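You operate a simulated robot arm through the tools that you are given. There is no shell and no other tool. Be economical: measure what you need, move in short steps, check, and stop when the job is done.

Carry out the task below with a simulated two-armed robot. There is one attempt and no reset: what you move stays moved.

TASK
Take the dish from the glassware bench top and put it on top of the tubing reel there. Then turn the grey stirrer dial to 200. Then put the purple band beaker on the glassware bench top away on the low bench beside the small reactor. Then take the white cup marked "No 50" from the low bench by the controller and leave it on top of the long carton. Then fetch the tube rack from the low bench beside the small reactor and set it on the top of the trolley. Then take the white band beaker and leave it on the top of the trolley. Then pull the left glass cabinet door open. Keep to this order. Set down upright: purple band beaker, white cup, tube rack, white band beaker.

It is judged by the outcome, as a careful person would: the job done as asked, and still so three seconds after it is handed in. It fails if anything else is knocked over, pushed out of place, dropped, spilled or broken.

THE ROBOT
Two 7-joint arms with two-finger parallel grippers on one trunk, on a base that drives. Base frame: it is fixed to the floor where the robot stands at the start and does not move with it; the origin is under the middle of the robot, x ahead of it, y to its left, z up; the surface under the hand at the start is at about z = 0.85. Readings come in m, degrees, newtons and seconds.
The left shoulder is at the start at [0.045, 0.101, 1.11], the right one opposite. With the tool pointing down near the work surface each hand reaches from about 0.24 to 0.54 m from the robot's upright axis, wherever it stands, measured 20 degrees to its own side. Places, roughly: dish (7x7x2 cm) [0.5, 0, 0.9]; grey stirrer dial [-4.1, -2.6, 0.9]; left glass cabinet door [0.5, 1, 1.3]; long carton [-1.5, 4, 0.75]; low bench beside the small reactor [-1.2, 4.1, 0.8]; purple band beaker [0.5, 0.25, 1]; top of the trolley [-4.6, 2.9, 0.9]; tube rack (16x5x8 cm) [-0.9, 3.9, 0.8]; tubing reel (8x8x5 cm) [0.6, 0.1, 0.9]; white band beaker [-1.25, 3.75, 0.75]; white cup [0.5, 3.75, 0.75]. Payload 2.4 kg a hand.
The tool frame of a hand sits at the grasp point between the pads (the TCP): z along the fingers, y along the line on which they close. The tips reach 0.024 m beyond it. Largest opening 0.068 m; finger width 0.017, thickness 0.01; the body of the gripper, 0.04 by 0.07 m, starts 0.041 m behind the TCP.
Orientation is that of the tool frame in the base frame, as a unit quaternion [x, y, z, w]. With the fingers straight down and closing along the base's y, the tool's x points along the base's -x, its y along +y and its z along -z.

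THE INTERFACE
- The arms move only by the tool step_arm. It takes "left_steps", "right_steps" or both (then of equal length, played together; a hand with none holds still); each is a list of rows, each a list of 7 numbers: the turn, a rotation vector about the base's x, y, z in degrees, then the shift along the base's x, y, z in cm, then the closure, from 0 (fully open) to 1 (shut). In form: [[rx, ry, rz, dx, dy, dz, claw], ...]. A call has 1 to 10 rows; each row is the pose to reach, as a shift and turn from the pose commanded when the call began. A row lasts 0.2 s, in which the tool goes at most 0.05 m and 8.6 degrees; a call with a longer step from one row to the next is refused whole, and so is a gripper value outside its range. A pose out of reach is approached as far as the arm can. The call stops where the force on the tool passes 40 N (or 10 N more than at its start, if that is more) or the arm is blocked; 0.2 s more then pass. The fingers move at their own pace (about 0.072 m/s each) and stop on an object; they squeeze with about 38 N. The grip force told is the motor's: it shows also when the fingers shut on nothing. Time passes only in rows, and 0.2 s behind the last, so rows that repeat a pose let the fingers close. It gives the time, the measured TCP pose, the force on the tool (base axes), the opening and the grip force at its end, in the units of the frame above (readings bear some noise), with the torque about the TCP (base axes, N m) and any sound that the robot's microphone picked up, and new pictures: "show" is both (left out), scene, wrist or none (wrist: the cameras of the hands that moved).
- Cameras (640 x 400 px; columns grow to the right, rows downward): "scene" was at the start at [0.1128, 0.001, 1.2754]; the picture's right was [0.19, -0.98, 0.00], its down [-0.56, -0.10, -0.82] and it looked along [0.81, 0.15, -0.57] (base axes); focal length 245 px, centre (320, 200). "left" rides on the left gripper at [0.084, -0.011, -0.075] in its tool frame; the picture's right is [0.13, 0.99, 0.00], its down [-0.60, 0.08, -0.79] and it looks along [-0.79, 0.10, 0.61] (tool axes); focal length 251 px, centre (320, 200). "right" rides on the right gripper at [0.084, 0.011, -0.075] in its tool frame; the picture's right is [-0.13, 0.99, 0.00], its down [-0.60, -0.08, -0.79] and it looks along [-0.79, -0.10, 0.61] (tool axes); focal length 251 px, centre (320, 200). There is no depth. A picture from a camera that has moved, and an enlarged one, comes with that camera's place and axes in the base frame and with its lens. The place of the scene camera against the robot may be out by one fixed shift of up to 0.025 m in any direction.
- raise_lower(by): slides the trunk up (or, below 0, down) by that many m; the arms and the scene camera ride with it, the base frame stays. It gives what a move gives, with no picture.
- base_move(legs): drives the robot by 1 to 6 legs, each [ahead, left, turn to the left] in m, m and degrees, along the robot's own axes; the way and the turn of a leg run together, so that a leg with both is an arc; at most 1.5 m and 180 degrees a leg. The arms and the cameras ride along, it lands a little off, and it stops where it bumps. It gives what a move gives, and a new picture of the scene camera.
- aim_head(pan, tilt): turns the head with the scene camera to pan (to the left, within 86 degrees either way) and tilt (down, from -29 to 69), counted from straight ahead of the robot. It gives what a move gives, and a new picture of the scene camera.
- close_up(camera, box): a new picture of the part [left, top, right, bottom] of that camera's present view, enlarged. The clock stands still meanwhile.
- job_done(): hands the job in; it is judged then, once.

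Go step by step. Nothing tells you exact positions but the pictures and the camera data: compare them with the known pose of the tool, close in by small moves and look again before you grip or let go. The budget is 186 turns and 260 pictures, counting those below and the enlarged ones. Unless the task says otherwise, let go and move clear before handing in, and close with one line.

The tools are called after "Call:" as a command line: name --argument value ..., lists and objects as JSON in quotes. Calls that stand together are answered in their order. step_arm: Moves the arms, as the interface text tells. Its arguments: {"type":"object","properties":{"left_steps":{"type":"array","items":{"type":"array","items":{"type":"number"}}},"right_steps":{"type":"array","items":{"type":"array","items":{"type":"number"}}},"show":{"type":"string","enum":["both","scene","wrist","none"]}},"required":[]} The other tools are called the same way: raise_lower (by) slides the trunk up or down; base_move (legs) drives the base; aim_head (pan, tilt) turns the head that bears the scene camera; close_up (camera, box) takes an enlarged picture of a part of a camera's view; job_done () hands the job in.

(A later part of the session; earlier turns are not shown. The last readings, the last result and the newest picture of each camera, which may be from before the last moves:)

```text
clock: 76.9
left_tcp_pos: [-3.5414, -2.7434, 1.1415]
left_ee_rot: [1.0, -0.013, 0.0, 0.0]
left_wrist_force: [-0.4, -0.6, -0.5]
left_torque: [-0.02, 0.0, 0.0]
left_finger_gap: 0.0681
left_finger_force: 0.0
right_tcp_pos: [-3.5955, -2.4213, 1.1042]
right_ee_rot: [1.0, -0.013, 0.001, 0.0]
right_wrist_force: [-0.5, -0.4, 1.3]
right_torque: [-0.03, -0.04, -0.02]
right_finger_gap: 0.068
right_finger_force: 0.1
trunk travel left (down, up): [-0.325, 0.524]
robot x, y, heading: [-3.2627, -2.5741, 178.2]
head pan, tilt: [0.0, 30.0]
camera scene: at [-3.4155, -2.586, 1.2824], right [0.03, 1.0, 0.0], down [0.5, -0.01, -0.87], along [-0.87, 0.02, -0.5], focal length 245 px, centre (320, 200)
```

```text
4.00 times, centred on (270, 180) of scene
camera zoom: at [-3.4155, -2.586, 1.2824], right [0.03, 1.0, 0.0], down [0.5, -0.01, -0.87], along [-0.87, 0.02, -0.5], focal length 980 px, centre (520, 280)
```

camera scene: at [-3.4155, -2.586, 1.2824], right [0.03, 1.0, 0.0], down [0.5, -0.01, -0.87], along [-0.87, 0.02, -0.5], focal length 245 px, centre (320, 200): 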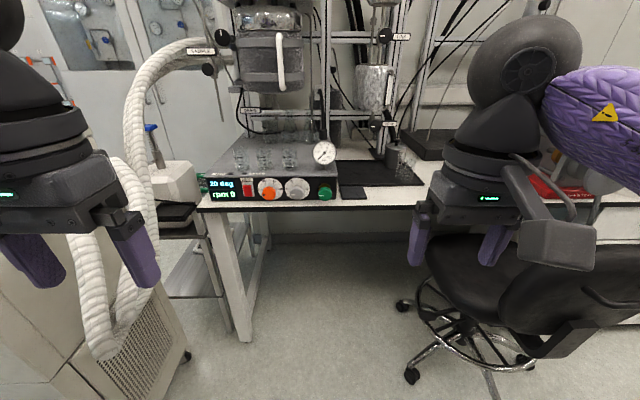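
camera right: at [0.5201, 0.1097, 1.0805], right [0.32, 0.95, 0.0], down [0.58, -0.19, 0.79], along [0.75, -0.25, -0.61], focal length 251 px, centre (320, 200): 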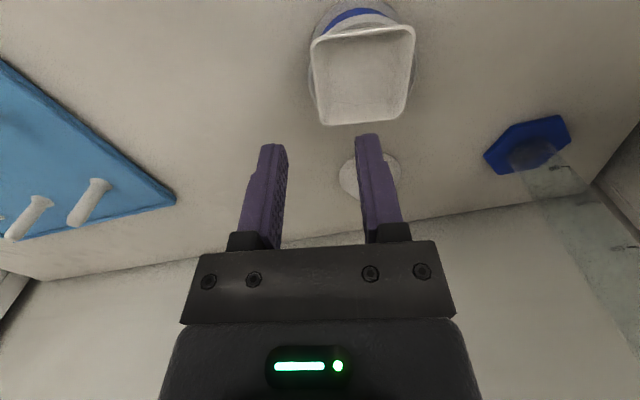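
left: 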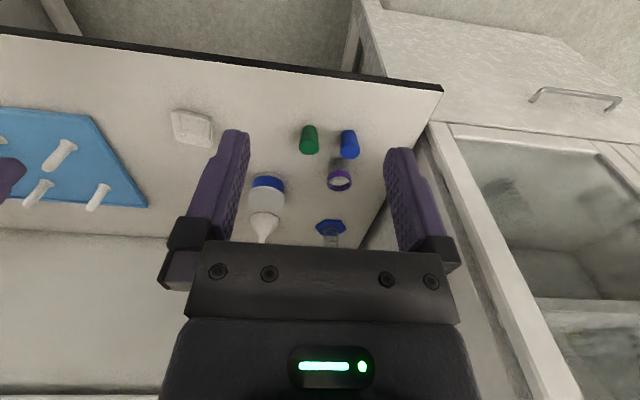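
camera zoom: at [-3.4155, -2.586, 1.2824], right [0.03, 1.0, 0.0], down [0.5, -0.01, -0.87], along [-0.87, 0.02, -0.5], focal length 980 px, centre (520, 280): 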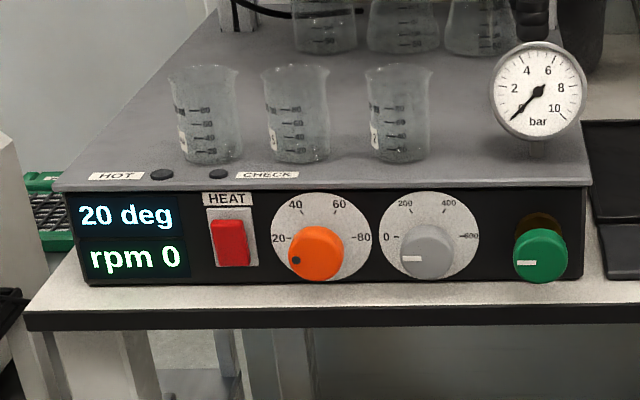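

The grey dial faces +x at about (-4.13, -2.64, 0.90), with its pointer on 0. The 200 mark needs 60° clockwise. I'll drive 0.3 m closer and use the left hand with fingers horizontal.

Call:
base_move --legs '[[0.28, 0, 1.8]]'

Call:
close_up --camera "scene" --box '[200, 170, 360, 270]'

```text
clock: 78.8
left_tcp_pos: [-3.8209, -2.746, 1.1414]
left_ee_rot: [1.0, -0.001, 0.0, 0.0]
left_wrist_force: [-0.7, 0.5, -0.1]
left_torque: [-0.01, -0.02, 0.03]
left_finger_gap: 0.0681
left_finger_force: 0.1
right_tcp_pos: [-3.8804, -2.4257, 1.1041]
right_ee_rot: [1.0, -0.003, 0.0, 0.0]
right_wrist_force: [0.5, 0.5, 0.1]
right_torque: [-0.02, -0.02, 0.0]
right_finger_gap: 0.0676
right_finger_force: 0.2
trunk travel left (down, up): [-0.325, 0.524]
robot x, y, heading: [-3.5444, -2.571, 179.8]
head pan, tilt: [0.0, 30.0]
camera scene: at [-3.6976, -2.585, 1.2823], right [0.0, 1.0, 0.0], down [0.5, 0.0, -0.87], along [-0.87, 0.0, -0.5], focal length 245 px, centre (320, 200)
```

scene: 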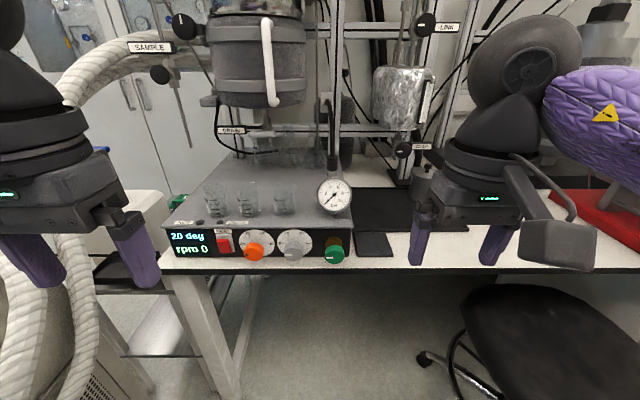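

```text
4.00 times, centred on (280, 220) of scene
camera zoom: at [-3.6976, -2.585, 1.2823], right [0.0, 1.0, 0.0], down [0.5, 0.0, -0.87], along [-0.87, 0.0, -0.5], focal length 980 px, centre (480, 120)
```

zoom: 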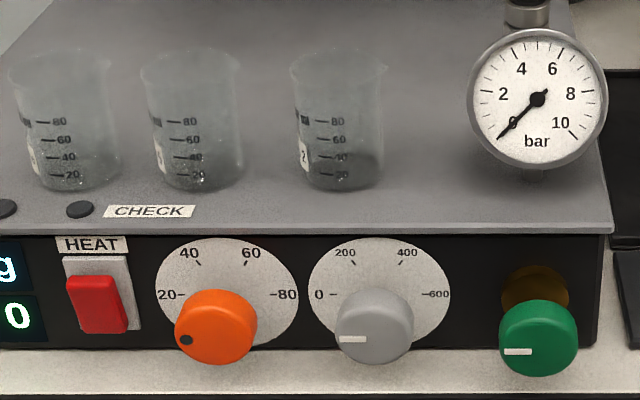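

The dial face triangulates to about (-4.13, -2.65, 0.90). I'll pitch the left hand forward while moving it in front of the dial.

Call:
step_arm --left_steps '[[0, 8, 0, -1.5, 0.8, 0, 0], [0, 16, 0, -3, 1.6, 0, 0], [0, 24, 0, -4.5, 2.4, 0, 0], [0, 32, 0, -6, 3.2, 0, 0], [0, 40, 0, -7.5, 4, -1, 0], [0, 48, 0, -9, 5, -2.5, 0], [0, 56, 0, -10.5, 6, -4, 0], [0, 64, 0, -12, 7, -6, 0]]'

```text
clock: 80.7
left_tcp_pos: [-3.9399, -2.6748, 1.0801]
left_ee_rot: [0.848, -0.001, -0.53, -0.001]
left_wrist_force: [0.4, -0.2, 0.2]
left_torque: [-0.03, -0.01, -0.01]
left_finger_gap: 0.0682
left_finger_force: 0.1
right_tcp_pos: [-3.8798, -2.4258, 1.1033]
right_ee_rot: [1.0, -0.002, 0.0, 0.0]
right_wrist_force: [-0.3, -0.1, -0.6]
right_torque: [0.02, 0.0, 0.01]
right_finger_gap: 0.0682
right_finger_force: 0.1
trunk travel left (down, up): [-0.325, 0.524]
robot x, y, heading: [-3.5438, -2.5688, 179.9]
head pan, tilt: [0.0, 30.0]
camera scene: at [-3.6975, -2.585, 1.2823], right [0.0, 1.0, 0.0], down [0.5, 0.0, -0.87], along [-0.87, 0.0, -0.5], focal length 245 px, centre (320, 200)
camera left: at [-3.8357, -2.6647, 1.0388], right [0.06, -0.99, -0.12], down [0.45, -0.08, 0.89], along [-0.89, -0.1, 0.44], focal length 251 px, centre (320, 200)
```

scene: 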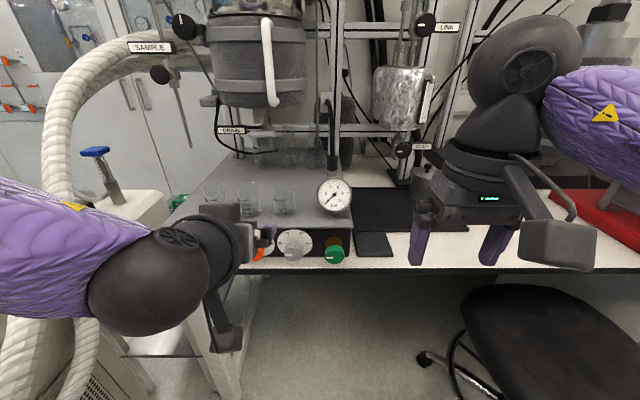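
left: 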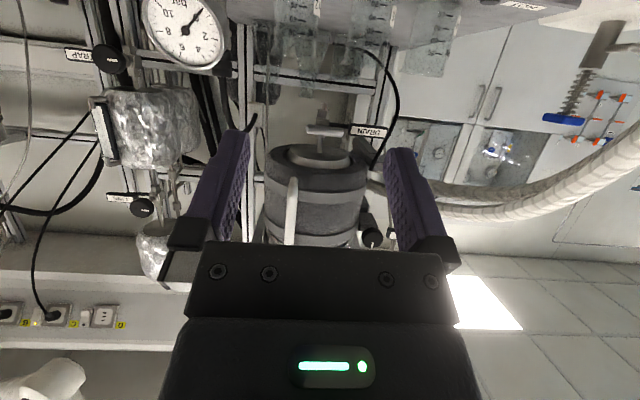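

The pitch is going well. I'll finish it and drop to dial height at x = -4.0.

Call:
step_arm --left_steps '[[0, 8, 0, -1, 0.5, -4, 0], [0, 16, 0, -2, 1, -8, 0], [0, 24, 0, -3, 1.3, -12, 0], [0, 26, 0, -4, 1.5, -16, 0], [0, 26, 0, -5, 1.5, -18, 0.1]]'

```text
clock: 81.8
left_tcp_pos: [-3.9818, -2.7146, 0.978]
left_ee_rot: [-0.707, 0.0, 0.707, -0.001]
left_wrist_force: [-0.2, 0.3, 0.1]
left_torque: [0.01, -0.01, 0.01]
left_finger_gap: 0.0615
left_finger_force: 0.0
left hand out of reach, approached as far as the arm can: row 3, 4, 5
right_tcp_pos: [-3.8796, -2.4259, 1.1029]
right_ee_rot: [1.0, -0.003, 0.001, 0.0]
right_wrist_force: [0.9, -0.6, 0.2]
right_torque: [0.0, -0.02, -0.01]
right_finger_gap: 0.068
right_finger_force: 0.0
trunk travel left (down, up): [-0.325, 0.524]
robot x, y, heading: [-3.5445, -2.5706, 179.7]
head pan, tilt: [0.0, 30.0]
camera scene: at [-3.6972, -2.5849, 1.2824], right [0.0, 1.0, 0.0], down [0.5, 0.0, -0.87], along [-0.87, 0.0, -0.5], focal length 245 px, centre (320, 200)
camera left: at [-3.9064, -2.7044, 0.8946], right [0.0, -0.99, -0.13], down [0.79, -0.08, 0.6], along [-0.61, -0.1, 0.79], focal length 251 px, centre (320, 200)
```

scene: 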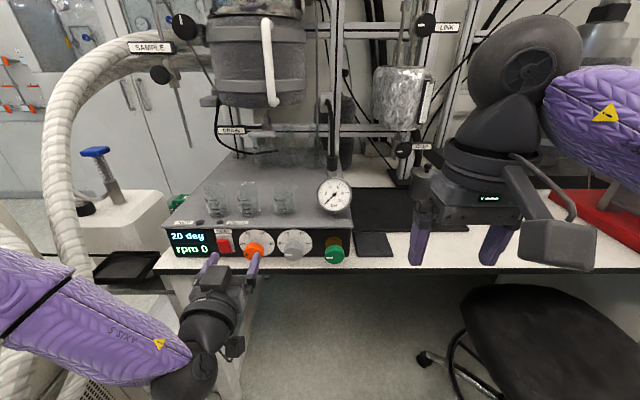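
left: 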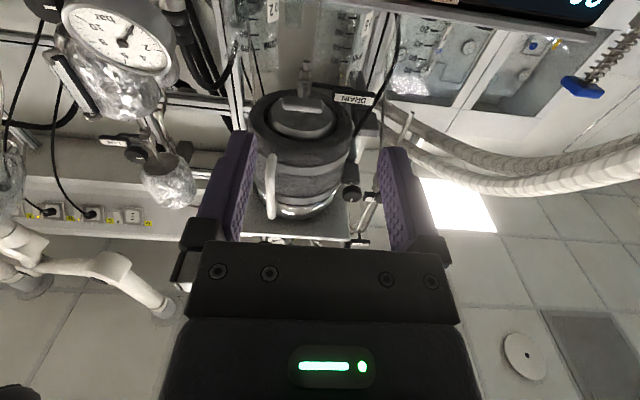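

The arm's limit keeps the hand high, so I'll lower the trunk by 8 cm.

Call:
raise_lower --by -0.09

Call:
step_arm --left_steps '[[0, 0, 0, -1, 2, 0, 0.1], [0, 0, 0, -2, 4, 0, 0.1], [0, 0, 0, -3, 5.5, 0, 0.1]]'

```text
clock: 83.1
left_tcp_pos: [-3.9767, -2.7145, 0.887]
left_ee_rot: [-0.707, 0.001, 0.708, -0.001]
left_wrist_force: [0.0, -1.0, -0.4]
left_torque: [-0.01, 0.02, 0.0]
left_finger_gap: 0.0613
left_finger_force: 0.0
right_tcp_pos: [-3.8792, -2.425, 1.0136]
right_ee_rot: [1.0, -0.003, 0.001, 0.001]
right_wrist_force: [0.2, 0.2, -0.2]
right_torque: [0.0, 0.03, -0.04]
right_finger_gap: 0.068
right_finger_force: 0.0
trunk travel left (down, up): [-0.235, 0.614]
robot x, y, heading: [-3.5459, -2.5667, 179.9]
head pan, tilt: [0.0, 30.0]
```

```text
clock: 83.9
left_tcp_pos: [-4.0028, -2.6818, 0.9072]
left_ee_rot: [0.707, -0.001, -0.707, 0.0]
left_wrist_force: [-0.2, 0.2, -0.5]
left_torque: [0.01, 0.02, -0.02]
left_finger_gap: 0.0611
left_finger_force: 0.1
left hand out of reach, approached as far as the arm can: row 1, 2, 3
right_tcp_pos: [-3.8803, -2.425, 1.0138]
right_ee_rot: [1.0, -0.003, 0.001, -0.001]
right_wrist_force: [-1.1, 0.4, 0.2]
right_torque: [0.01, 0.0, 0.0]
right_finger_gap: 0.0679
right_finger_force: 0.1
trunk travel left (down, up): [-0.235, 0.614]
robot x, y, heading: [-3.5483, -2.5728, 179.7]
head pan, tilt: [0.0, 30.0]
camera scene: at [-3.7168, -2.5848, 1.1911], right [0.0, 1.0, 0.0], down [0.5, 0.0, -0.87], along [-0.87, 0.0, -0.5], focal length 245 px, centre (320, 200)
camera left: at [-3.9274, -2.6717, 0.8229], right [0.0, -0.99, -0.13], down [0.79, -0.08, 0.61], along [-0.61, -0.1, 0.79], focal length 251 px, centre (320, 200)
```

scene: 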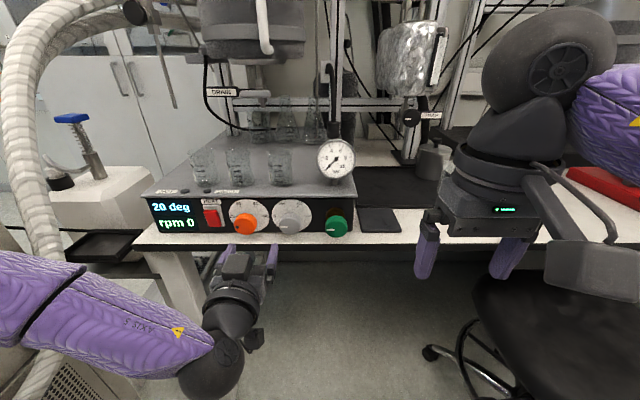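
left: 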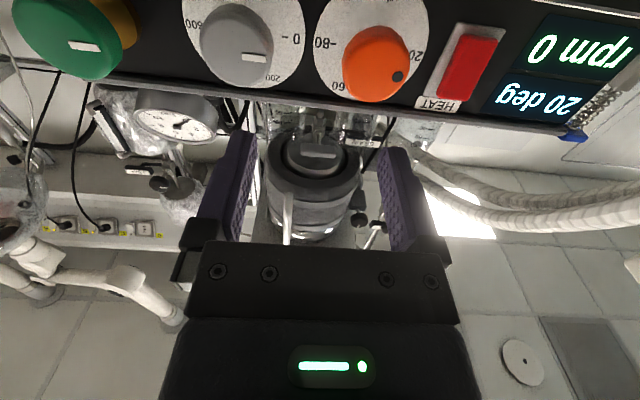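

Comparing views shows the scene camera is off by about (+0.0155, +0.0155) in base axes. The wrist view puts the dial face at about (-4.105, -2.628, 0.897), so I'll line up in y while moving forward.

Call:
step_arm --left_steps '[[0, 0, 0, -1, 2, -0.5, 0.1], [0, 0, 0, -2.5, 4, -1, 0.1], [0, 0, 0, -3, 5.4, -1, 0.1], [0, 0, 0, -3, 5.4, -1, 0.1]]'

```text
clock: 84.9
left_tcp_pos: [-4.0224, -2.6699, 0.9261]
left_ee_rot: [0.707, 0.0, -0.707, 0.001]
left_wrist_force: [-0.7, 1.0, -0.2]
left_torque: [0.0, -0.03, 0.0]
left_finger_gap: 0.0612
left_finger_force: 0.1
left hand out of reach, approached as far as the arm can: row 1, 2, 3, 4
right_tcp_pos: [-3.8803, -2.4261, 1.0143]
right_ee_rot: [1.0, -0.002, 0.0, 0.0]
right_wrist_force: [-0.5, -0.8, 0.2]
right_torque: [0.01, -0.03, 0.03]
right_finger_gap: 0.0678
right_finger_force: 0.0
trunk travel left (down, up): [-0.235, 0.614]
robot x, y, heading: [-3.5454, -2.5724, 179.7]
head pan, tilt: [0.0, 30.0]
camera scene: at [-3.7167, -2.5849, 1.1911], right [0.0, 1.0, 0.0], down [0.5, 0.0, -0.87], along [-0.87, 0.0, -0.5], focal length 245 px, centre (320, 200)
camera left: at [-3.9474, -2.6599, 0.8427], right [0.0, -0.99, -0.13], down [0.79, -0.08, 0.6], along [-0.61, -0.1, 0.79], focal length 251 px, centre (320, 200)
```

scene: 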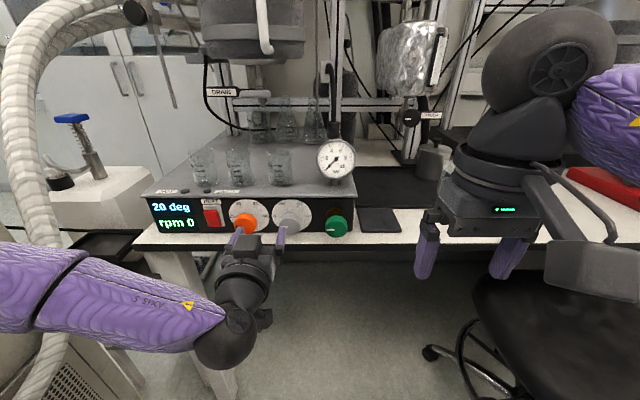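
left: 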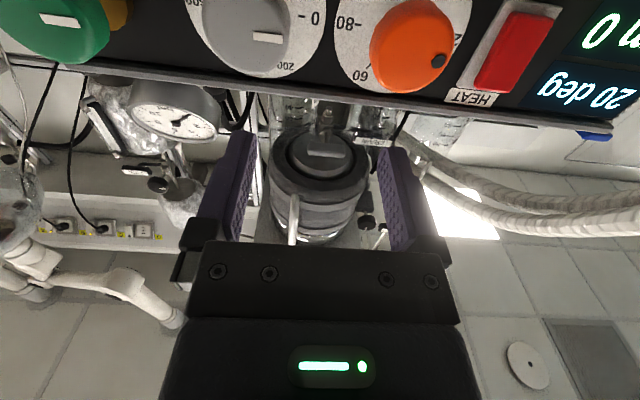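

The arm runs into a joint limit this high, so lowering the trunk further should help. First I'll check where the chair is relative to my right elbow.

Call:
aim_head --pan -75 --tilt 35

```text
clock: 86.4
left_tcp_pos: [-4.0228, -2.6708, 0.9253]
left_ee_rot: [-0.707, 0.0, 0.707, -0.002]
left_wrist_force: [-0.4, 1.5, 0.4]
left_torque: [0.03, 0.04, -0.01]
left_finger_gap: 0.0611
left_finger_force: 0.0
right_tcp_pos: [-3.88, -2.4247, 1.0143]
right_ee_rot: [1.0, -0.003, 0.0, -0.001]
right_wrist_force: [0.2, -0.7, -0.2]
right_torque: [0.04, 0.02, -0.02]
right_finger_gap: 0.0679
right_finger_force: 0.2
trunk travel left (down, up): [-0.235, 0.614]
robot x, y, heading: [-3.545, -2.5728, 179.8]
head pan, tilt: [-75.0, 35.0]
camera scene: at [-3.6489, -2.5, 1.1834], right [0.97, 0.26, 0.0], down [0.15, -0.55, -0.82], along [-0.21, 0.79, -0.57], focal length 245 px, centre (320, 200)
```

scene: 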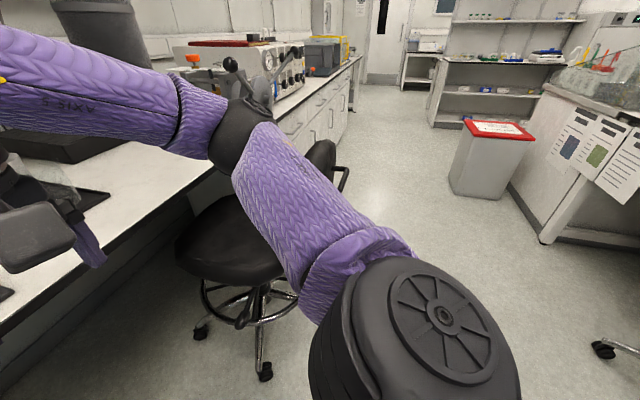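

The elbow clears the chair by a good margin. I'll lower the trunk another 12 cm and continue.

Call:
raise_lower --by -0.12

Call:
aim_head --pan 0 --tilt 30

Call:
step_arm --left_steps '[[0, 0, 0, 0, 1, 3, 0.1], [0, 0, 0, 0, 2.5, 6, 0.1], [0, 0, 0, 0, 4.2, 9.1, 0.1], [0, 0, 0, 0, 4.2, 9.1, 0.1]]'

```text
clock: 87.9
left_tcp_pos: [-4.0224, -2.6706, 0.8033]
left_ee_rot: [-0.707, 0.0, 0.707, -0.001]
left_wrist_force: [-0.2, 0.0, -0.7]
left_torque: [0.02, 0.01, 0.01]
left_finger_gap: 0.061
left_finger_force: 0.0
right_tcp_pos: [-3.8793, -2.4243, 0.8948]
right_ee_rot: [1.0, -0.002, 0.0, 0.0]
right_wrist_force: [0.2, 0.4, -0.2]
right_torque: [0.0, 0.0, 0.01]
right_finger_gap: 0.068
right_finger_force: 0.1
trunk travel left (down, up): [-0.115, 0.734]
robot x, y, heading: [-3.5449, -2.5706, 179.7]
head pan, tilt: [-75.0, 35.0]
```

```text
clock: 89.3
left_tcp_pos: [-4.0222, -2.6702, 0.8049]
left_ee_rot: [-0.707, 0.0, 0.707, -0.001]
left_wrist_force: [0.4, -0.3, -0.6]
left_torque: [0.02, -0.01, 0.0]
left_finger_gap: 0.0613
left_finger_force: 0.0
right_tcp_pos: [-3.8797, -2.4259, 0.8941]
right_ee_rot: [1.0, -0.002, 0.0, 0.0]
right_wrist_force: [0.0, 0.2, -0.7]
right_torque: [-0.01, 0.01, -0.04]
right_finger_gap: 0.068
right_finger_force: 0.1
trunk travel left (down, up): [-0.115, 0.734]
robot x, y, heading: [-3.5469, -2.5685, 179.9]
head pan, tilt: [0.0, 30.0]
camera scene: at [-3.7511, -2.5847, 1.0681], right [0.0, 1.0, 0.0], down [0.5, 0.0, -0.87], along [-0.87, 0.0, -0.5], focal length 245 px, centre (320, 200)
```

scene: 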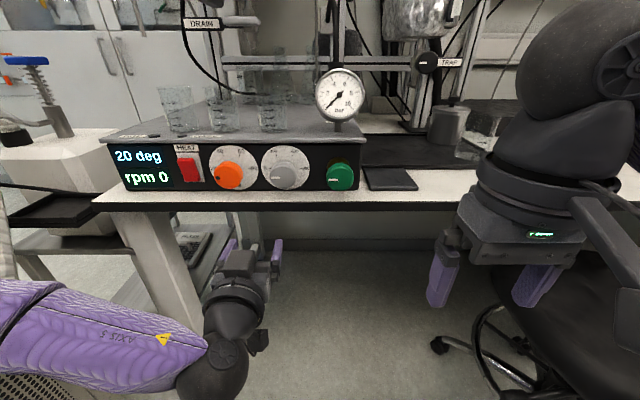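

```text
clock: 90.3
left_tcp_pos: [-4.0228, -2.63, 0.8968]
left_ee_rot: [-0.707, 0.0, 0.707, 0.0]
left_wrist_force: [0.3, 0.1, -0.7]
left_torque: [0.03, 0.02, 0.04]
left_finger_gap: 0.0612
left_finger_force: 0.1
right_tcp_pos: [-3.8809, -2.4245, 0.8943]
right_ee_rot: [1.0, -0.003, 0.0, 0.001]
right_wrist_force: [0.6, -0.2, 0.1]
right_torque: [0.0, -0.01, -0.02]
right_finger_gap: 0.0683
right_finger_force: 0.0
trunk travel left (down, up): [-0.115, 0.734]
robot x, y, heading: [-3.5396, -2.5719, 179.8]
head pan, tilt: [0.0, 30.0]
camera scene: at [-3.7511, -2.5847, 1.0681], right [0.0, 1.0, 0.0], down [0.5, 0.0, -0.87], along [-0.87, 0.0, -0.5], focal length 245 px, centre (320, 200)
camera left: at [-3.9469, -2.6184, 0.8137], right [0.0, -0.99, -0.13], down [0.79, -0.08, 0.6], along [-0.61, -0.1, 0.79], focal length 251 px, centre (320, 200)
```

scene: 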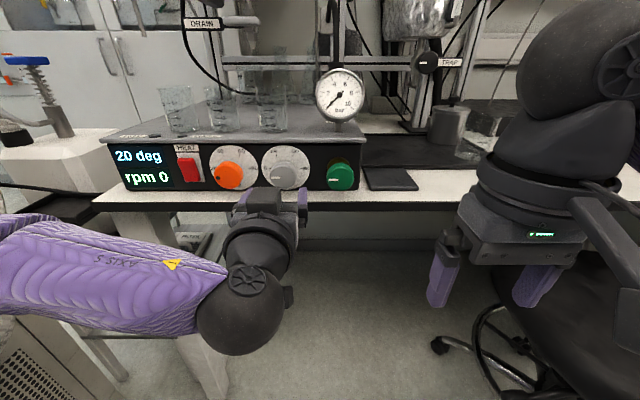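
left: 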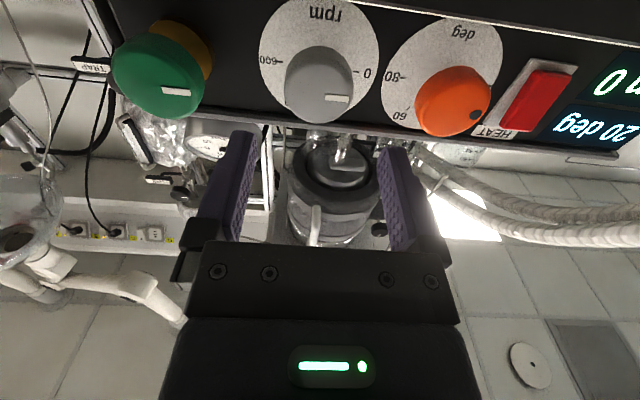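

The hand is aligned with the dial. I'll advance 7 cm toward the knob.

Call:
step_arm --left_steps '[[0, 0, 0, -2.5, 0.1, 0.2, 0.1], [0, 0, 0, -5, 0.1, 0.2, 0.1], [0, 0, 0, -6, 0.1, 0.2, 0.1], [0, 0, 0, -7, 0.1, 0.2, 0.1]]'

```text
clock: 91.3
left_tcp_pos: [-4.0889, -2.637, 0.898]
left_ee_rot: [0.707, -0.002, -0.707, -0.001]
left_wrist_force: [0.1, -1.2, 0.2]
left_torque: [0.01, 0.0, 0.01]
left_finger_gap: 0.061
left_finger_force: 0.1
left hand out of reach, approached as far as the arm can: row 3, 4
right_tcp_pos: [-3.8805, -2.4259, 0.8932]
right_ee_rot: [1.0, -0.003, 0.0, -0.001]
right_wrist_force: [0.2, -0.1, 0.3]
right_torque: [-0.02, 0.01, 0.01]
right_finger_gap: 0.0681
right_finger_force: 0.0
trunk travel left (down, up): [-0.115, 0.734]
robot x, y, heading: [-3.5455, -2.5718, 180.1]
head pan, tilt: [0.0, 30.0]
camera scene: at [-3.7511, -2.5847, 1.0682], right [0.0, 1.0, 0.0], down [0.5, 0.0, -0.87], along [-0.87, 0.0, -0.5], focal length 245 px, centre (320, 200)
camera left: at [-4.0139, -2.6251, 0.8147], right [0.0, -0.99, -0.13], down [0.79, -0.08, 0.6], along [-0.61, -0.1, 0.79], focal length 251 px, centre (320, 200)
```

scene: 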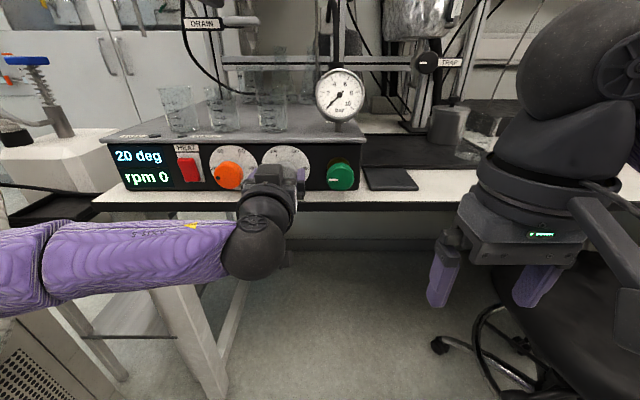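
left: 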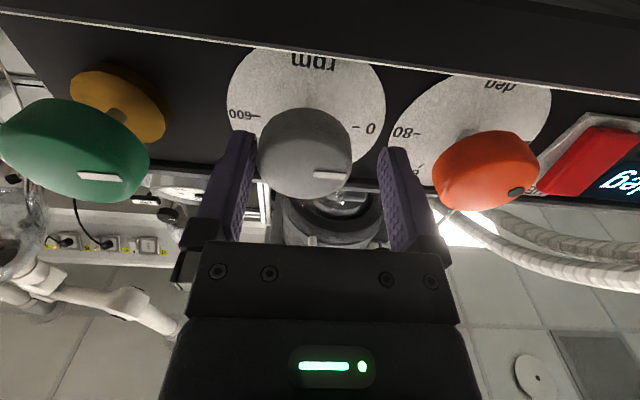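

Reach is marginal here. I'll back the hand off, bring the base 8 cm closer and re-approach so the wrist has room to roll.

Call:
step_arm --left_steps '[[0, 0, 0, 3, 0.5, 0, 0.1], [0, 0, 0, 6, 0.7, 0, 0.1], [0, 0, 0, 8, 0.7, 0, 0.1]]' --show "none"

Call:
base_move --legs '[[0.07, 0, 0]]'

```text
clock: 92.1
left_tcp_pos: [-4.009, -2.628, 0.8991]
left_ee_rot: [-0.707, 0.001, 0.708, -0.001]
left_wrist_force: [-0.7, 1.2, 0.2]
left_torque: [0.02, 0.03, -0.01]
left_finger_gap: 0.0613
left_finger_force: 0.1
right_tcp_pos: [-3.8796, -2.4245, 0.8934]
right_ee_rot: [1.0, -0.003, 0.0, 0.0]
right_wrist_force: [-0.2, 0.4, -0.4]
right_torque: [0.02, 0.02, 0.01]
right_finger_gap: 0.0679
right_finger_force: 0.1
trunk travel left (down, up): [-0.115, 0.734]
robot x, y, heading: [-3.5473, -2.5714, 180.0]
head pan, tilt: [0.0, 30.0]
```

```text
clock: 93.2
left_tcp_pos: [-4.0777, -2.628, 0.8986]
left_ee_rot: [-0.707, 0.001, 0.707, 0.0]
left_wrist_force: [-0.9, 0.2, 0.2]
left_torque: [0.01, 0.0, -0.01]
left_finger_gap: 0.0614
left_finger_force: 0.0
right_tcp_pos: [-3.9484, -2.4251, 0.8939]
right_ee_rot: [1.0, -0.002, 0.0, 0.0]
right_wrist_force: [0.3, 1.0, 0.3]
right_torque: [0.02, -0.01, -0.01]
right_finger_gap: 0.0675
right_finger_force: 0.0
trunk travel left (down, up): [-0.115, 0.734]
robot x, y, heading: [-3.6113, -2.5707, 179.6]
head pan, tilt: [0.0, 30.0]
camera scene: at [-3.8199, -2.5847, 1.0682], right [0.0, 1.0, 0.0], down [0.5, 0.0, -0.87], along [-0.87, 0.0, -0.5], focal length 245 px, centre (320, 200)
```

scene: 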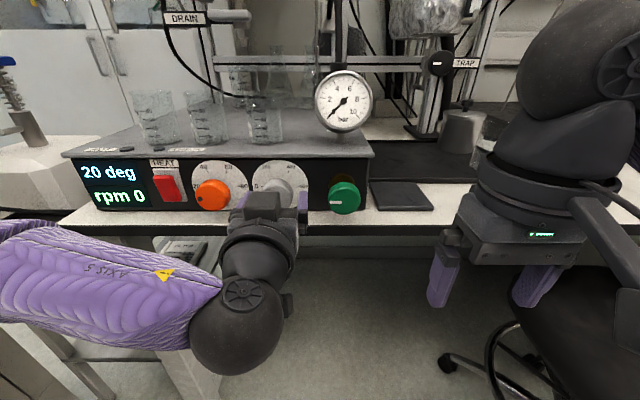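

The fingers now straddle the knob's front. I'll advance 1.8 cm and close on it.

Call:
step_arm --left_steps '[[0, 0, 0, -1, 0, 0, 0.1], [0, 0, 0, -1.8, 0, 0, 0.1], [0, 0, 0, -1.8, 0, 0, 0.4], [0, 0, 0, -1.8, 0, 0, 0.6], [0, 0, 0, -1.8, 0, 0, 0.6]]'

```text
clock: 94.3
left_tcp_pos: [-4.0961, -2.629, 0.898]
left_ee_rot: [-0.707, 0.0, 0.707, -0.001]
left_wrist_force: [-1.9, 1.0, 0.5]
left_torque: [0.02, 0.03, -0.18]
left_finger_gap: 0.0439
left_finger_force: 45.1
right_tcp_pos: [-3.9489, -2.4254, 0.8943]
right_ee_rot: [1.0, -0.002, 0.0, 0.001]
right_wrist_force: [-0.7, 1.0, 0.2]
right_torque: [0.0, 0.03, 0.0]
right_finger_gap: 0.0679
right_finger_force: 0.0
trunk travel left (down, up): [-0.115, 0.734]
robot x, y, heading: [-3.6116, -2.5694, 180.1]
head pan, tilt: [0.0, 30.0]
camera scene: at [-3.8202, -2.5845, 1.0681], right [0.0, 1.0, 0.0], down [0.5, 0.0, -0.87], along [-0.87, 0.0, -0.5], focal length 245 px, centre (320, 200)
camera left: at [-4.021, -2.6175, 0.8146], right [0.0, -0.99, -0.13], down [0.79, -0.08, 0.6], along [-0.61, -0.1, 0.79], focal length 251 px, centre (320, 200)
```

scene: 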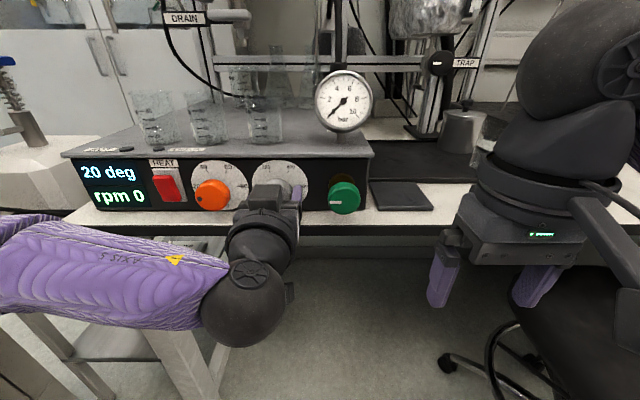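
left: 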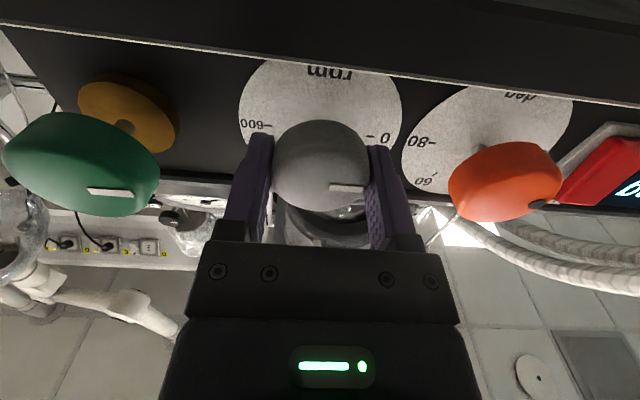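

The knob is gripped at a 44 mm gap. I'll roll -24° first and check the readout.

Call:
step_arm --left_steps '[[-6, 0, 0, 0, 0, 0, 0.6], [-12, 0, 0, 0, 0, 0, 0.6], [-18, 0, 0, 0, 0, 0, 0.6], [-24, 0, 0, 0, 0, 0, 0.6]]'

```text
clock: 95.3
left_tcp_pos: [-4.0962, -2.6274, 0.8989]
left_ee_rot: [0.691, -0.149, -0.691, 0.148]
left_wrist_force: [-0.4, 3.1, -6.7]
left_torque: [-0.01, 1.1, 0.17]
left_finger_gap: 0.0437
left_finger_force: 44.7
right_tcp_pos: [-3.9478, -2.4251, 0.8948]
right_ee_rot: [1.0, -0.002, 0.0, 0.001]
right_wrist_force: [0.6, 0.3, -0.2]
right_torque: [0.01, 0.0, 0.02]
right_finger_gap: 0.068
right_finger_force: 0.0
trunk travel left (down, up): [-0.115, 0.734]
robot x, y, heading: [-3.6135, -2.568, 179.8]
head pan, tilt: [0.0, 30.0]
camera scene: at [-3.8202, -2.5843, 1.068], right [0.0, 1.0, 0.0], down [0.5, 0.0, -0.87], along [-0.87, 0.0, -0.5], focal length 245 px, centre (320, 200)
camera left: at [-4.0209, -2.6524, 0.8176], right [0.0, -0.96, 0.29], down [0.79, 0.18, 0.58], along [-0.61, 0.23, 0.76], focal length 251 px, centre (320, 200)
```

scene: 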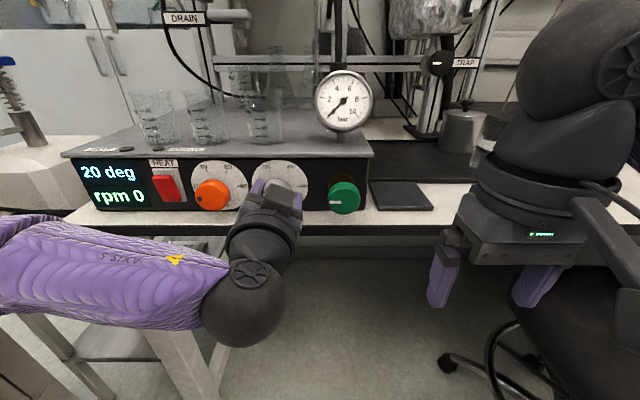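
left: 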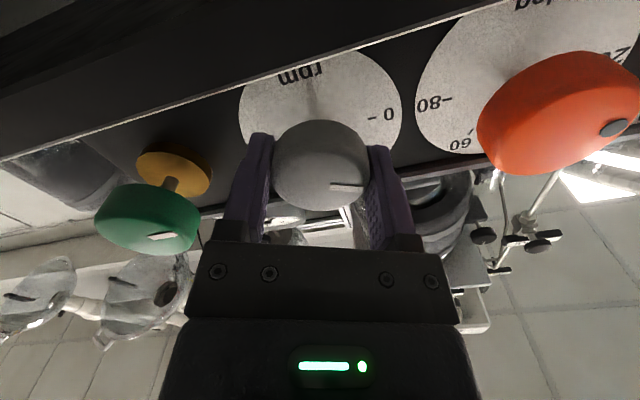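

The knob turns with the hand. I'll continue the roll to -60° in total.

Call:
step_arm --left_steps '[[-6, 0, 0, 0, 0, 0, 0.6], [-12, 0, 0, 0, 0, 0, 0.6], [-18, 0, 0, 0, 0, 0, 0.6], [-24, 0, 0, 0, 0, 0, 0.6], [-30, 0, 0, 0, 0, 0, 0.6], [-36, 0, 0, 0, 0, 0, 0.6], [-36, 0, 0, 0, 0, 0, 0.6]]'

Call:
close_up --camera "scene" --box '[60, 130, 380, 330]'

```text
clock: 97.0
left_tcp_pos: [-4.0973, -2.6271, 0.8981]
left_ee_rot: [0.612, -0.356, -0.611, 0.353]
left_wrist_force: [2.4, 7.8, -18.1]
left_torque: [0.03, 0.25, 0.3]
left_finger_gap: 0.0437
left_finger_force: 45.0
right_tcp_pos: [-3.9497, -2.4234, 0.8937]
right_ee_rot: [1.0, -0.002, 0.001, 0.001]
right_wrist_force: [-0.2, -0.4, 0.2]
right_torque: [-0.03, 0.01, 0.01]
right_finger_gap: 0.0677
right_finger_force: 0.0
trunk travel left (down, up): [-0.115, 0.734]
robot x, y, heading: [-3.6136, -2.5698, 179.8]
head pan, tilt: [0.0, 30.0]
camera scene: at [-3.8208, -2.584, 1.0679], right [0.0, 1.0, 0.0], down [0.5, 0.0, -0.87], along [-0.87, 0.0, -0.5], focal length 245 px, centre (320, 200)
camera left: at [-4.0209, -2.6949, 0.8472], right [0.0, -0.6, 0.8], down [0.79, 0.48, 0.37], along [-0.61, 0.63, 0.48], focal length 251 px, centre (320, 200)
```

scene: 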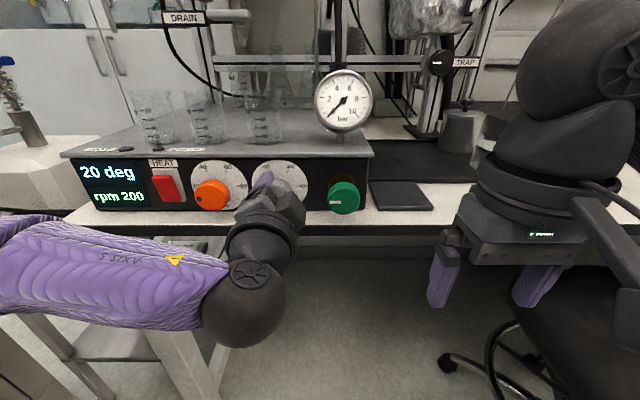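
left: 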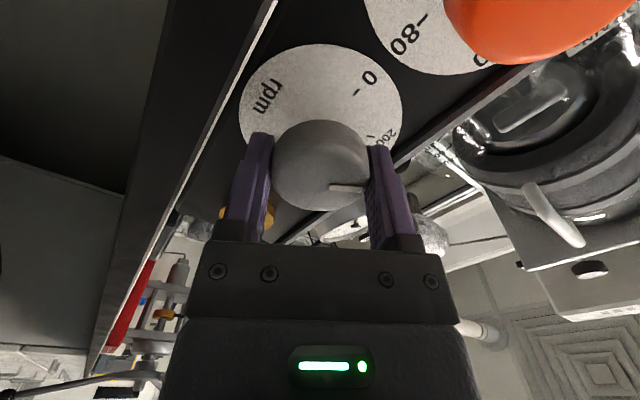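

```text
2.00 times, centred on (220, 230) of scene
camera zoom: at [-3.8208, -2.584, 1.0679], right [0.0, 1.0, 0.0], down [0.5, 0.0, -0.87], along [-0.87, 0.0, -0.5], focal length 490 px, centre (520, 140)
```

zoom: 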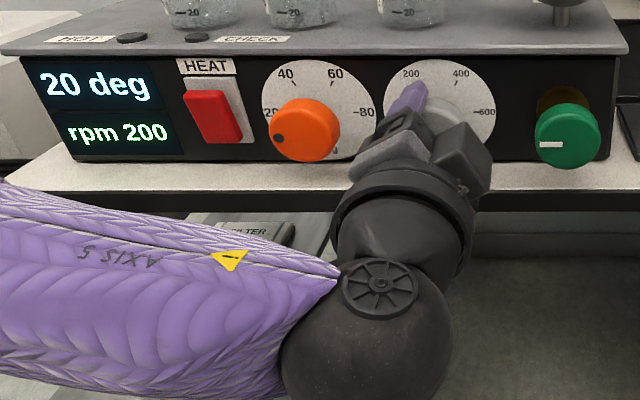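

The readout shows rpm 200. I'll release gently and back straight out.

Call:
step_arm --left_steps '[[0, 0, 0, 0, 0, 0, 0.2], [0, 0, 0, 0, 0, 0, 0.2], [0, 0, 0, 2, 0, 0, 0.2], [0, 0, 0, 5, 0, 0, 0.2], [0, 0, 0, 8, 0, 0, 0.2]]' --show "scene"

Call:
close_up --camera "scene" --box '[60, 130, 380, 330]'

```text
clock: 98.2
left_tcp_pos: [-4.0257, -2.6268, 0.8994]
left_ee_rot: [-0.612, 0.353, 0.613, -0.354]
left_wrist_force: [0.1, 0.0, -0.7]
left_torque: [0.0, -0.01, 0.05]
left_finger_gap: 0.0542
left_finger_force: 0.1
left hand out of reach, approached as far as the arm can: row 5
right_tcp_pos: [-3.95, -2.4251, 0.8949]
right_ee_rot: [1.0, -0.002, 0.0, 0.0]
right_wrist_force: [-0.4, -0.1, -1.0]
right_torque: [0.03, 0.02, 0.02]
right_finger_gap: 0.068
right_finger_force: 0.0
trunk travel left (down, up): [-0.115, 0.734]
robot x, y, heading: [-3.6159, -2.567, 179.7]
head pan, tilt: [0.0, 30.0]
camera scene: at [-3.82, -2.5846, 1.0681], right [0.0, 1.0, 0.0], down [0.5, 0.0, -0.87], along [-0.87, 0.0, -0.5], focal length 245 px, centre (320, 200)
```

scene: 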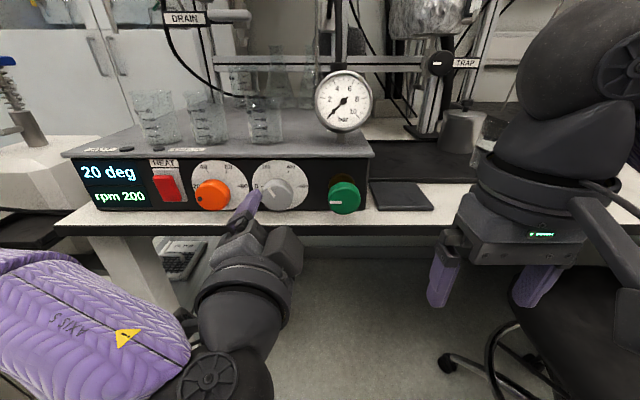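

```text
2.00 times, centred on (220, 230) of scene
camera zoom: at [-3.82, -2.5846, 1.0681], right [0.0, 1.0, 0.0], down [0.5, 0.0, -0.87], along [-0.87, 0.0, -0.5], focal length 490 px, centre (520, 140)
```

zoom: 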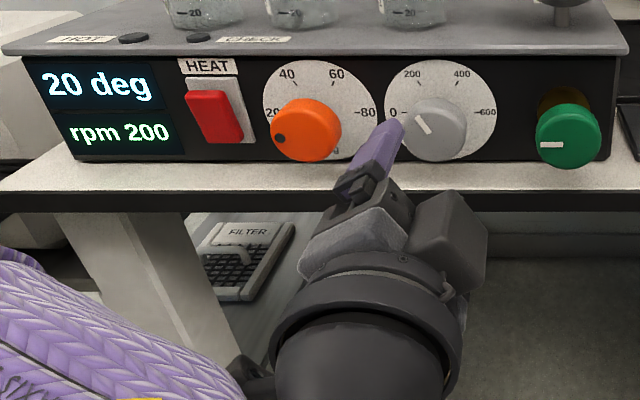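

The dial reads 200. I'll back the base off, raise the trunk and restore the left hand's travel pose.

Call:
base_move --legs '[[-0.36, 0, 0]]'

Call:
raise_lower --by 0.21

Call:
step_arm --left_steps '[[7.5, 0, 0, 0, -0.5, 0, 0.1], [15, 0, 0, 0, -1, 0, 0], [22.5, 0, 0, 0, -2, 0, 0], [30, 0, 0, 0, -3, 0, 0], [37.5, 0, 0, 0, -4, 0, 0], [45, 0, 0, 0, -5, 0, 0], [52.5, 0, 0, 0, -6, 0, 0], [60, 0, 0, 0, -7, 0, 0]]' --show "none"

Call:
step_arm --left_steps '[[0, -8, 0, 1, -0.5, 0, 0], [0, -16, 0, 2, -1, 0.5, 0], [0, -24, 0, 3, -1.5, 1, 0], [0, -32, 0, 4, -2, 1.5, 0], [0, -40, 0, 5, -2.5, 2, 0], [0, -48, 0, 6, -3, 2.5, 0], [0, -56, 0, 7, -3.5, 3, 0], [0, -64, 0, 8, -4, 3, 0], [0, -72, 0, 9, -4, 3, 0], [0, -80, 0, 10, -4, 3, 0]]' --show "scene"

```text
clock: 100.5
left_tcp_pos: [-3.6675, -2.6272, 0.9003]
left_ee_rot: [-0.612, 0.355, 0.612, -0.354]
left_wrist_force: [0.3, -0.2, 0.1]
left_torque: [-0.01, -0.01, 0.01]
left_finger_gap: 0.0544
left_finger_force: 0.0
right_tcp_pos: [-3.5908, -2.4253, 0.8937]
right_ee_rot: [1.0, -0.003, 0.0, 0.0]
right_wrist_force: [0.2, 0.5, -0.9]
right_torque: [0.05, -0.01, 0.0]
right_finger_gap: 0.068
right_finger_force: 0.0
trunk travel left (down, up): [-0.115, 0.734]
robot x, y, heading: [-3.2574, -2.5692, 179.9]
head pan, tilt: [0.0, 30.0]
camera scene: at [-3.4626, -2.5856, 1.0681], right [0.0, 1.0, 0.0], down [0.5, 0.0, -0.87], along [-0.87, 0.0, -0.5], focal length 245 px, centre (320, 200)
```

scene: 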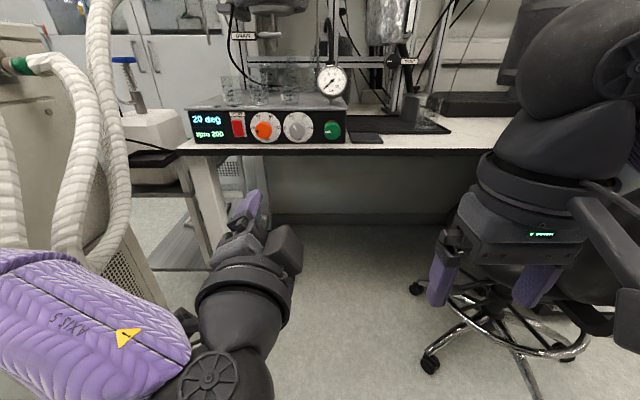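

```text
clock: 102.7
left_tcp_pos: [-3.6698, -2.6268, 1.1094]
left_ee_rot: [-0.612, 0.354, 0.612, -0.353]
left_wrist_force: [-0.8, 0.2, -0.7]
left_torque: [0.03, -0.02, 0.0]
left_finger_gap: 0.0545
left_finger_force: 0.1
right_tcp_pos: [-3.592, -2.4254, 1.104]
right_ee_rot: [1.0, -0.002, 0.0, 0.0]
right_wrist_force: [0.7, 0.2, -0.3]
right_torque: [0.04, -0.05, -0.04]
right_finger_gap: 0.0679
right_finger_force: 0.1
trunk travel left (down, up): [-0.325, 0.524]
robot x, y, heading: [-3.258, -2.5734, 179.9]
head pan, tilt: [0.0, 30.0]
```

```text
clock: 104.5
left_tcp_pos: [-3.668, -2.6994, 1.1105]
left_ee_rot: [-0.706, 0.001, 0.708, 0.002]
left_wrist_force: [0.0, 0.3, 0.7]
left_torque: [0.02, -0.01, -0.03]
left_finger_gap: 0.068
left_finger_force: 0.0
right_tcp_pos: [-3.5907, -2.4261, 1.1047]
right_ee_rot: [1.0, -0.003, 0.0, -0.001]
right_wrist_force: [-0.4, -0.8, -0.3]
right_torque: [-0.02, 0.02, -0.03]
right_finger_gap: 0.0681
right_finger_force: 0.0
trunk travel left (down, up): [-0.325, 0.524]
robot x, y, heading: [-3.2553, -2.5718, 179.9]
head pan, tilt: [0.0, 30.0]
```

```text
clock: 106.7
left_tcp_pos: [-3.5686, -2.7377, 1.1403]
left_ee_rot: [0.996, -0.001, -0.087, 0.0]
left_wrist_force: [0.5, 0.3, 0.0]
left_torque: [-0.01, 0.01, -0.01]
left_finger_gap: 0.068
left_finger_force: 0.1
right_tcp_pos: [-3.5914, -2.4251, 1.1044]
right_ee_rot: [1.0, -0.002, 0.0, 0.0]
right_wrist_force: [0.5, -0.3, 0.2]
right_torque: [-0.01, 0.02, -0.03]
right_finger_gap: 0.068
right_finger_force: 0.2
trunk travel left (down, up): [-0.325, 0.524]
robot x, y, heading: [-3.2545, -2.5722, 179.9]
head pan, tilt: [0.0, 30.0]
camera scene: at [-3.4087, -2.5858, 1.2824], right [0.0, 1.0, 0.0], down [0.5, 0.0, -0.87], along [-0.87, 0.0, -0.5], focal length 245 px, centre (320, 200)
```

scene: 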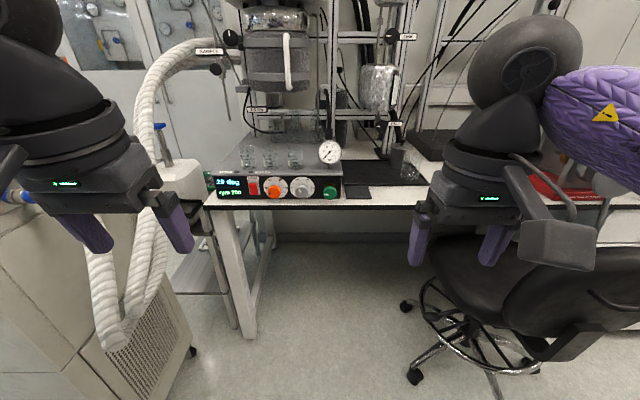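

The readout still shows 200. Next I'll drive back to the glassware bench by the same route.

Call:
base_move --legs '[[0, 0, -90], [1.25, 0, 0], [0.7, 0.2, 0], [1.1, 0, 0], [0, 0, -90]]'

```text
clock: 129.6
left_tcp_pos: [-3.2184, 0.6445, 1.1401]
left_ee_rot: [0.006, 0.996, 0.0, 0.088]
left_wrist_force: [0.0, -0.3, 0.8]
left_torque: [-0.03, 0.02, 0.0]
left_finger_gap: 0.0682
left_finger_force: 0.1
right_tcp_pos: [-3.1995, 0.332, 1.1038]
right_ee_rot: [0.007, 1.0, 0.0, 0.0]
right_wrist_force: [0.3, -0.1, 0.1]
right_torque: [-0.01, 0.01, 0.04]
right_finger_gap: 0.0681
right_finger_force: 0.1
trunk travel left (down, up): [-0.325, 0.524]
robot x, y, heading: [-3.5304, 0.4791, -0.8]
head pan, tilt: [0.0, 30.0]
camera scene: at [-3.4166, 0.4629, 1.2824], right [-0.01, -1.0, 0.0], down [-0.5, 0.01, -0.87], along [0.87, -0.01, -0.5], focal length 245 px, centre (320, 200)
```

scene: 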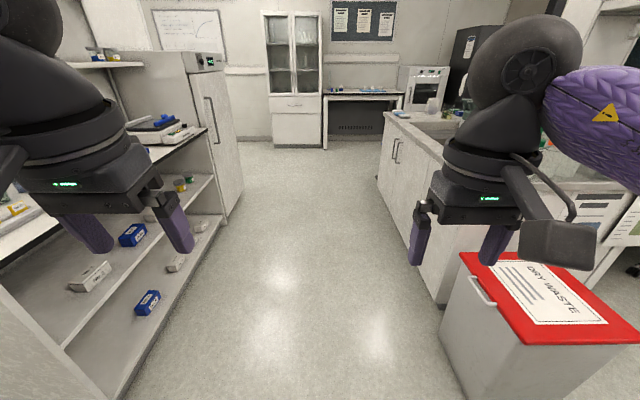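

The lane ahead is clear. I'll drive back to the glassware bench and line up for the beaker with the left hand.

Call:
base_move --legs '[[1.5, 0, 0.8], [1.5, 0, 0], [0.2, -0.35, 0], [0.28, 0, 0]]'

Call:
step_arm --left_steps '[[0, -5, 0, 0, 0, 0, 0], [0, -10, 0, 0, 0, 0, 0]]' --show "wrist"

```text
clock: 147.7
left_tcp_pos: [0.2501, 0.2415, 1.1403]
left_ee_rot: [0.009, 0.996, -0.001, 0.088]
left_wrist_force: [0.3, -0.4, -0.6]
left_torque: [-0.01, -0.02, 0.0]
left_finger_gap: 0.0681
left_finger_force: 0.1
right_tcp_pos: [0.2672, -0.0705, 1.1055]
right_ee_rot: [0.011, 1.0, 0.0, 0.0]
right_wrist_force: [0.8, -1.1, 0.5]
right_torque: [0.03, -0.02, -0.01]
right_finger_gap: 0.068
right_finger_force: 0.0
trunk travel left (down, up): [-0.325, 0.524]
robot x, y, heading: [-0.0666, 0.0804, -1.4]
head pan, tilt: [0.0, 30.0]
camera scene: at [0.0511, 0.0619, 1.2823], right [-0.02, -1.0, 0.0], down [-0.5, 0.01, -0.87], along [0.87, -0.02, -0.5], focal length 245 px, centre (320, 200)
```

scene: 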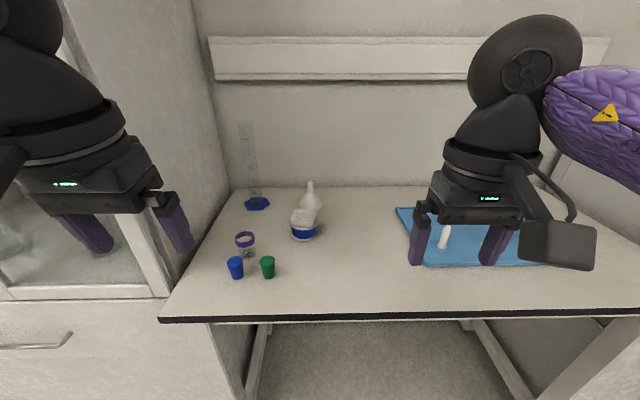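

```text
clock: 148.3
left_tcp_pos: [0.2492, 0.2416, 1.1395]
left_ee_rot: [0.01, 0.984, 0.0, 0.176]
left_wrist_force: [0.5, -0.1, -0.2]
left_torque: [-0.03, 0.0, -0.02]
left_finger_gap: 0.068
left_finger_force: 0.0
right_tcp_pos: [0.2662, -0.071, 1.1042]
right_ee_rot: [0.012, 1.0, 0.0, 0.0]
right_wrist_force: [-1.2, 0.0, 0.2]
right_torque: [-0.03, 0.01, -0.02]
right_finger_gap: 0.0681
right_finger_force: 0.1
trunk travel left (down, up): [-0.325, 0.524]
robot x, y, heading: [-0.0678, 0.0811, -1.2]
head pan, tilt: [0.0, 30.0]
camera left: at [0.145, 0.2316, 1.1821], right [-0.1, 0.99, -0.04], down [0.3, 0.07, 0.95], along [0.95, 0.09, -0.3], focal length 251 px, centre (320, 200)
```

left: 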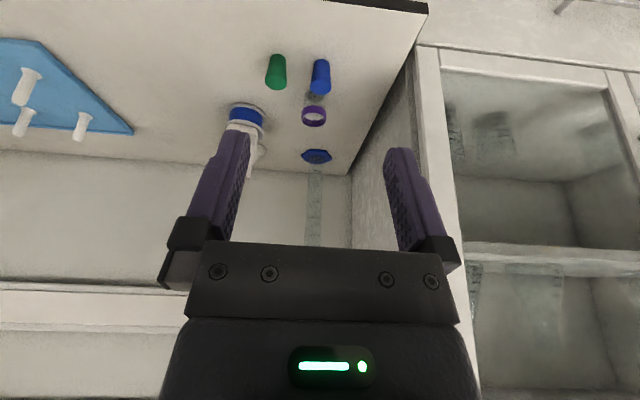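

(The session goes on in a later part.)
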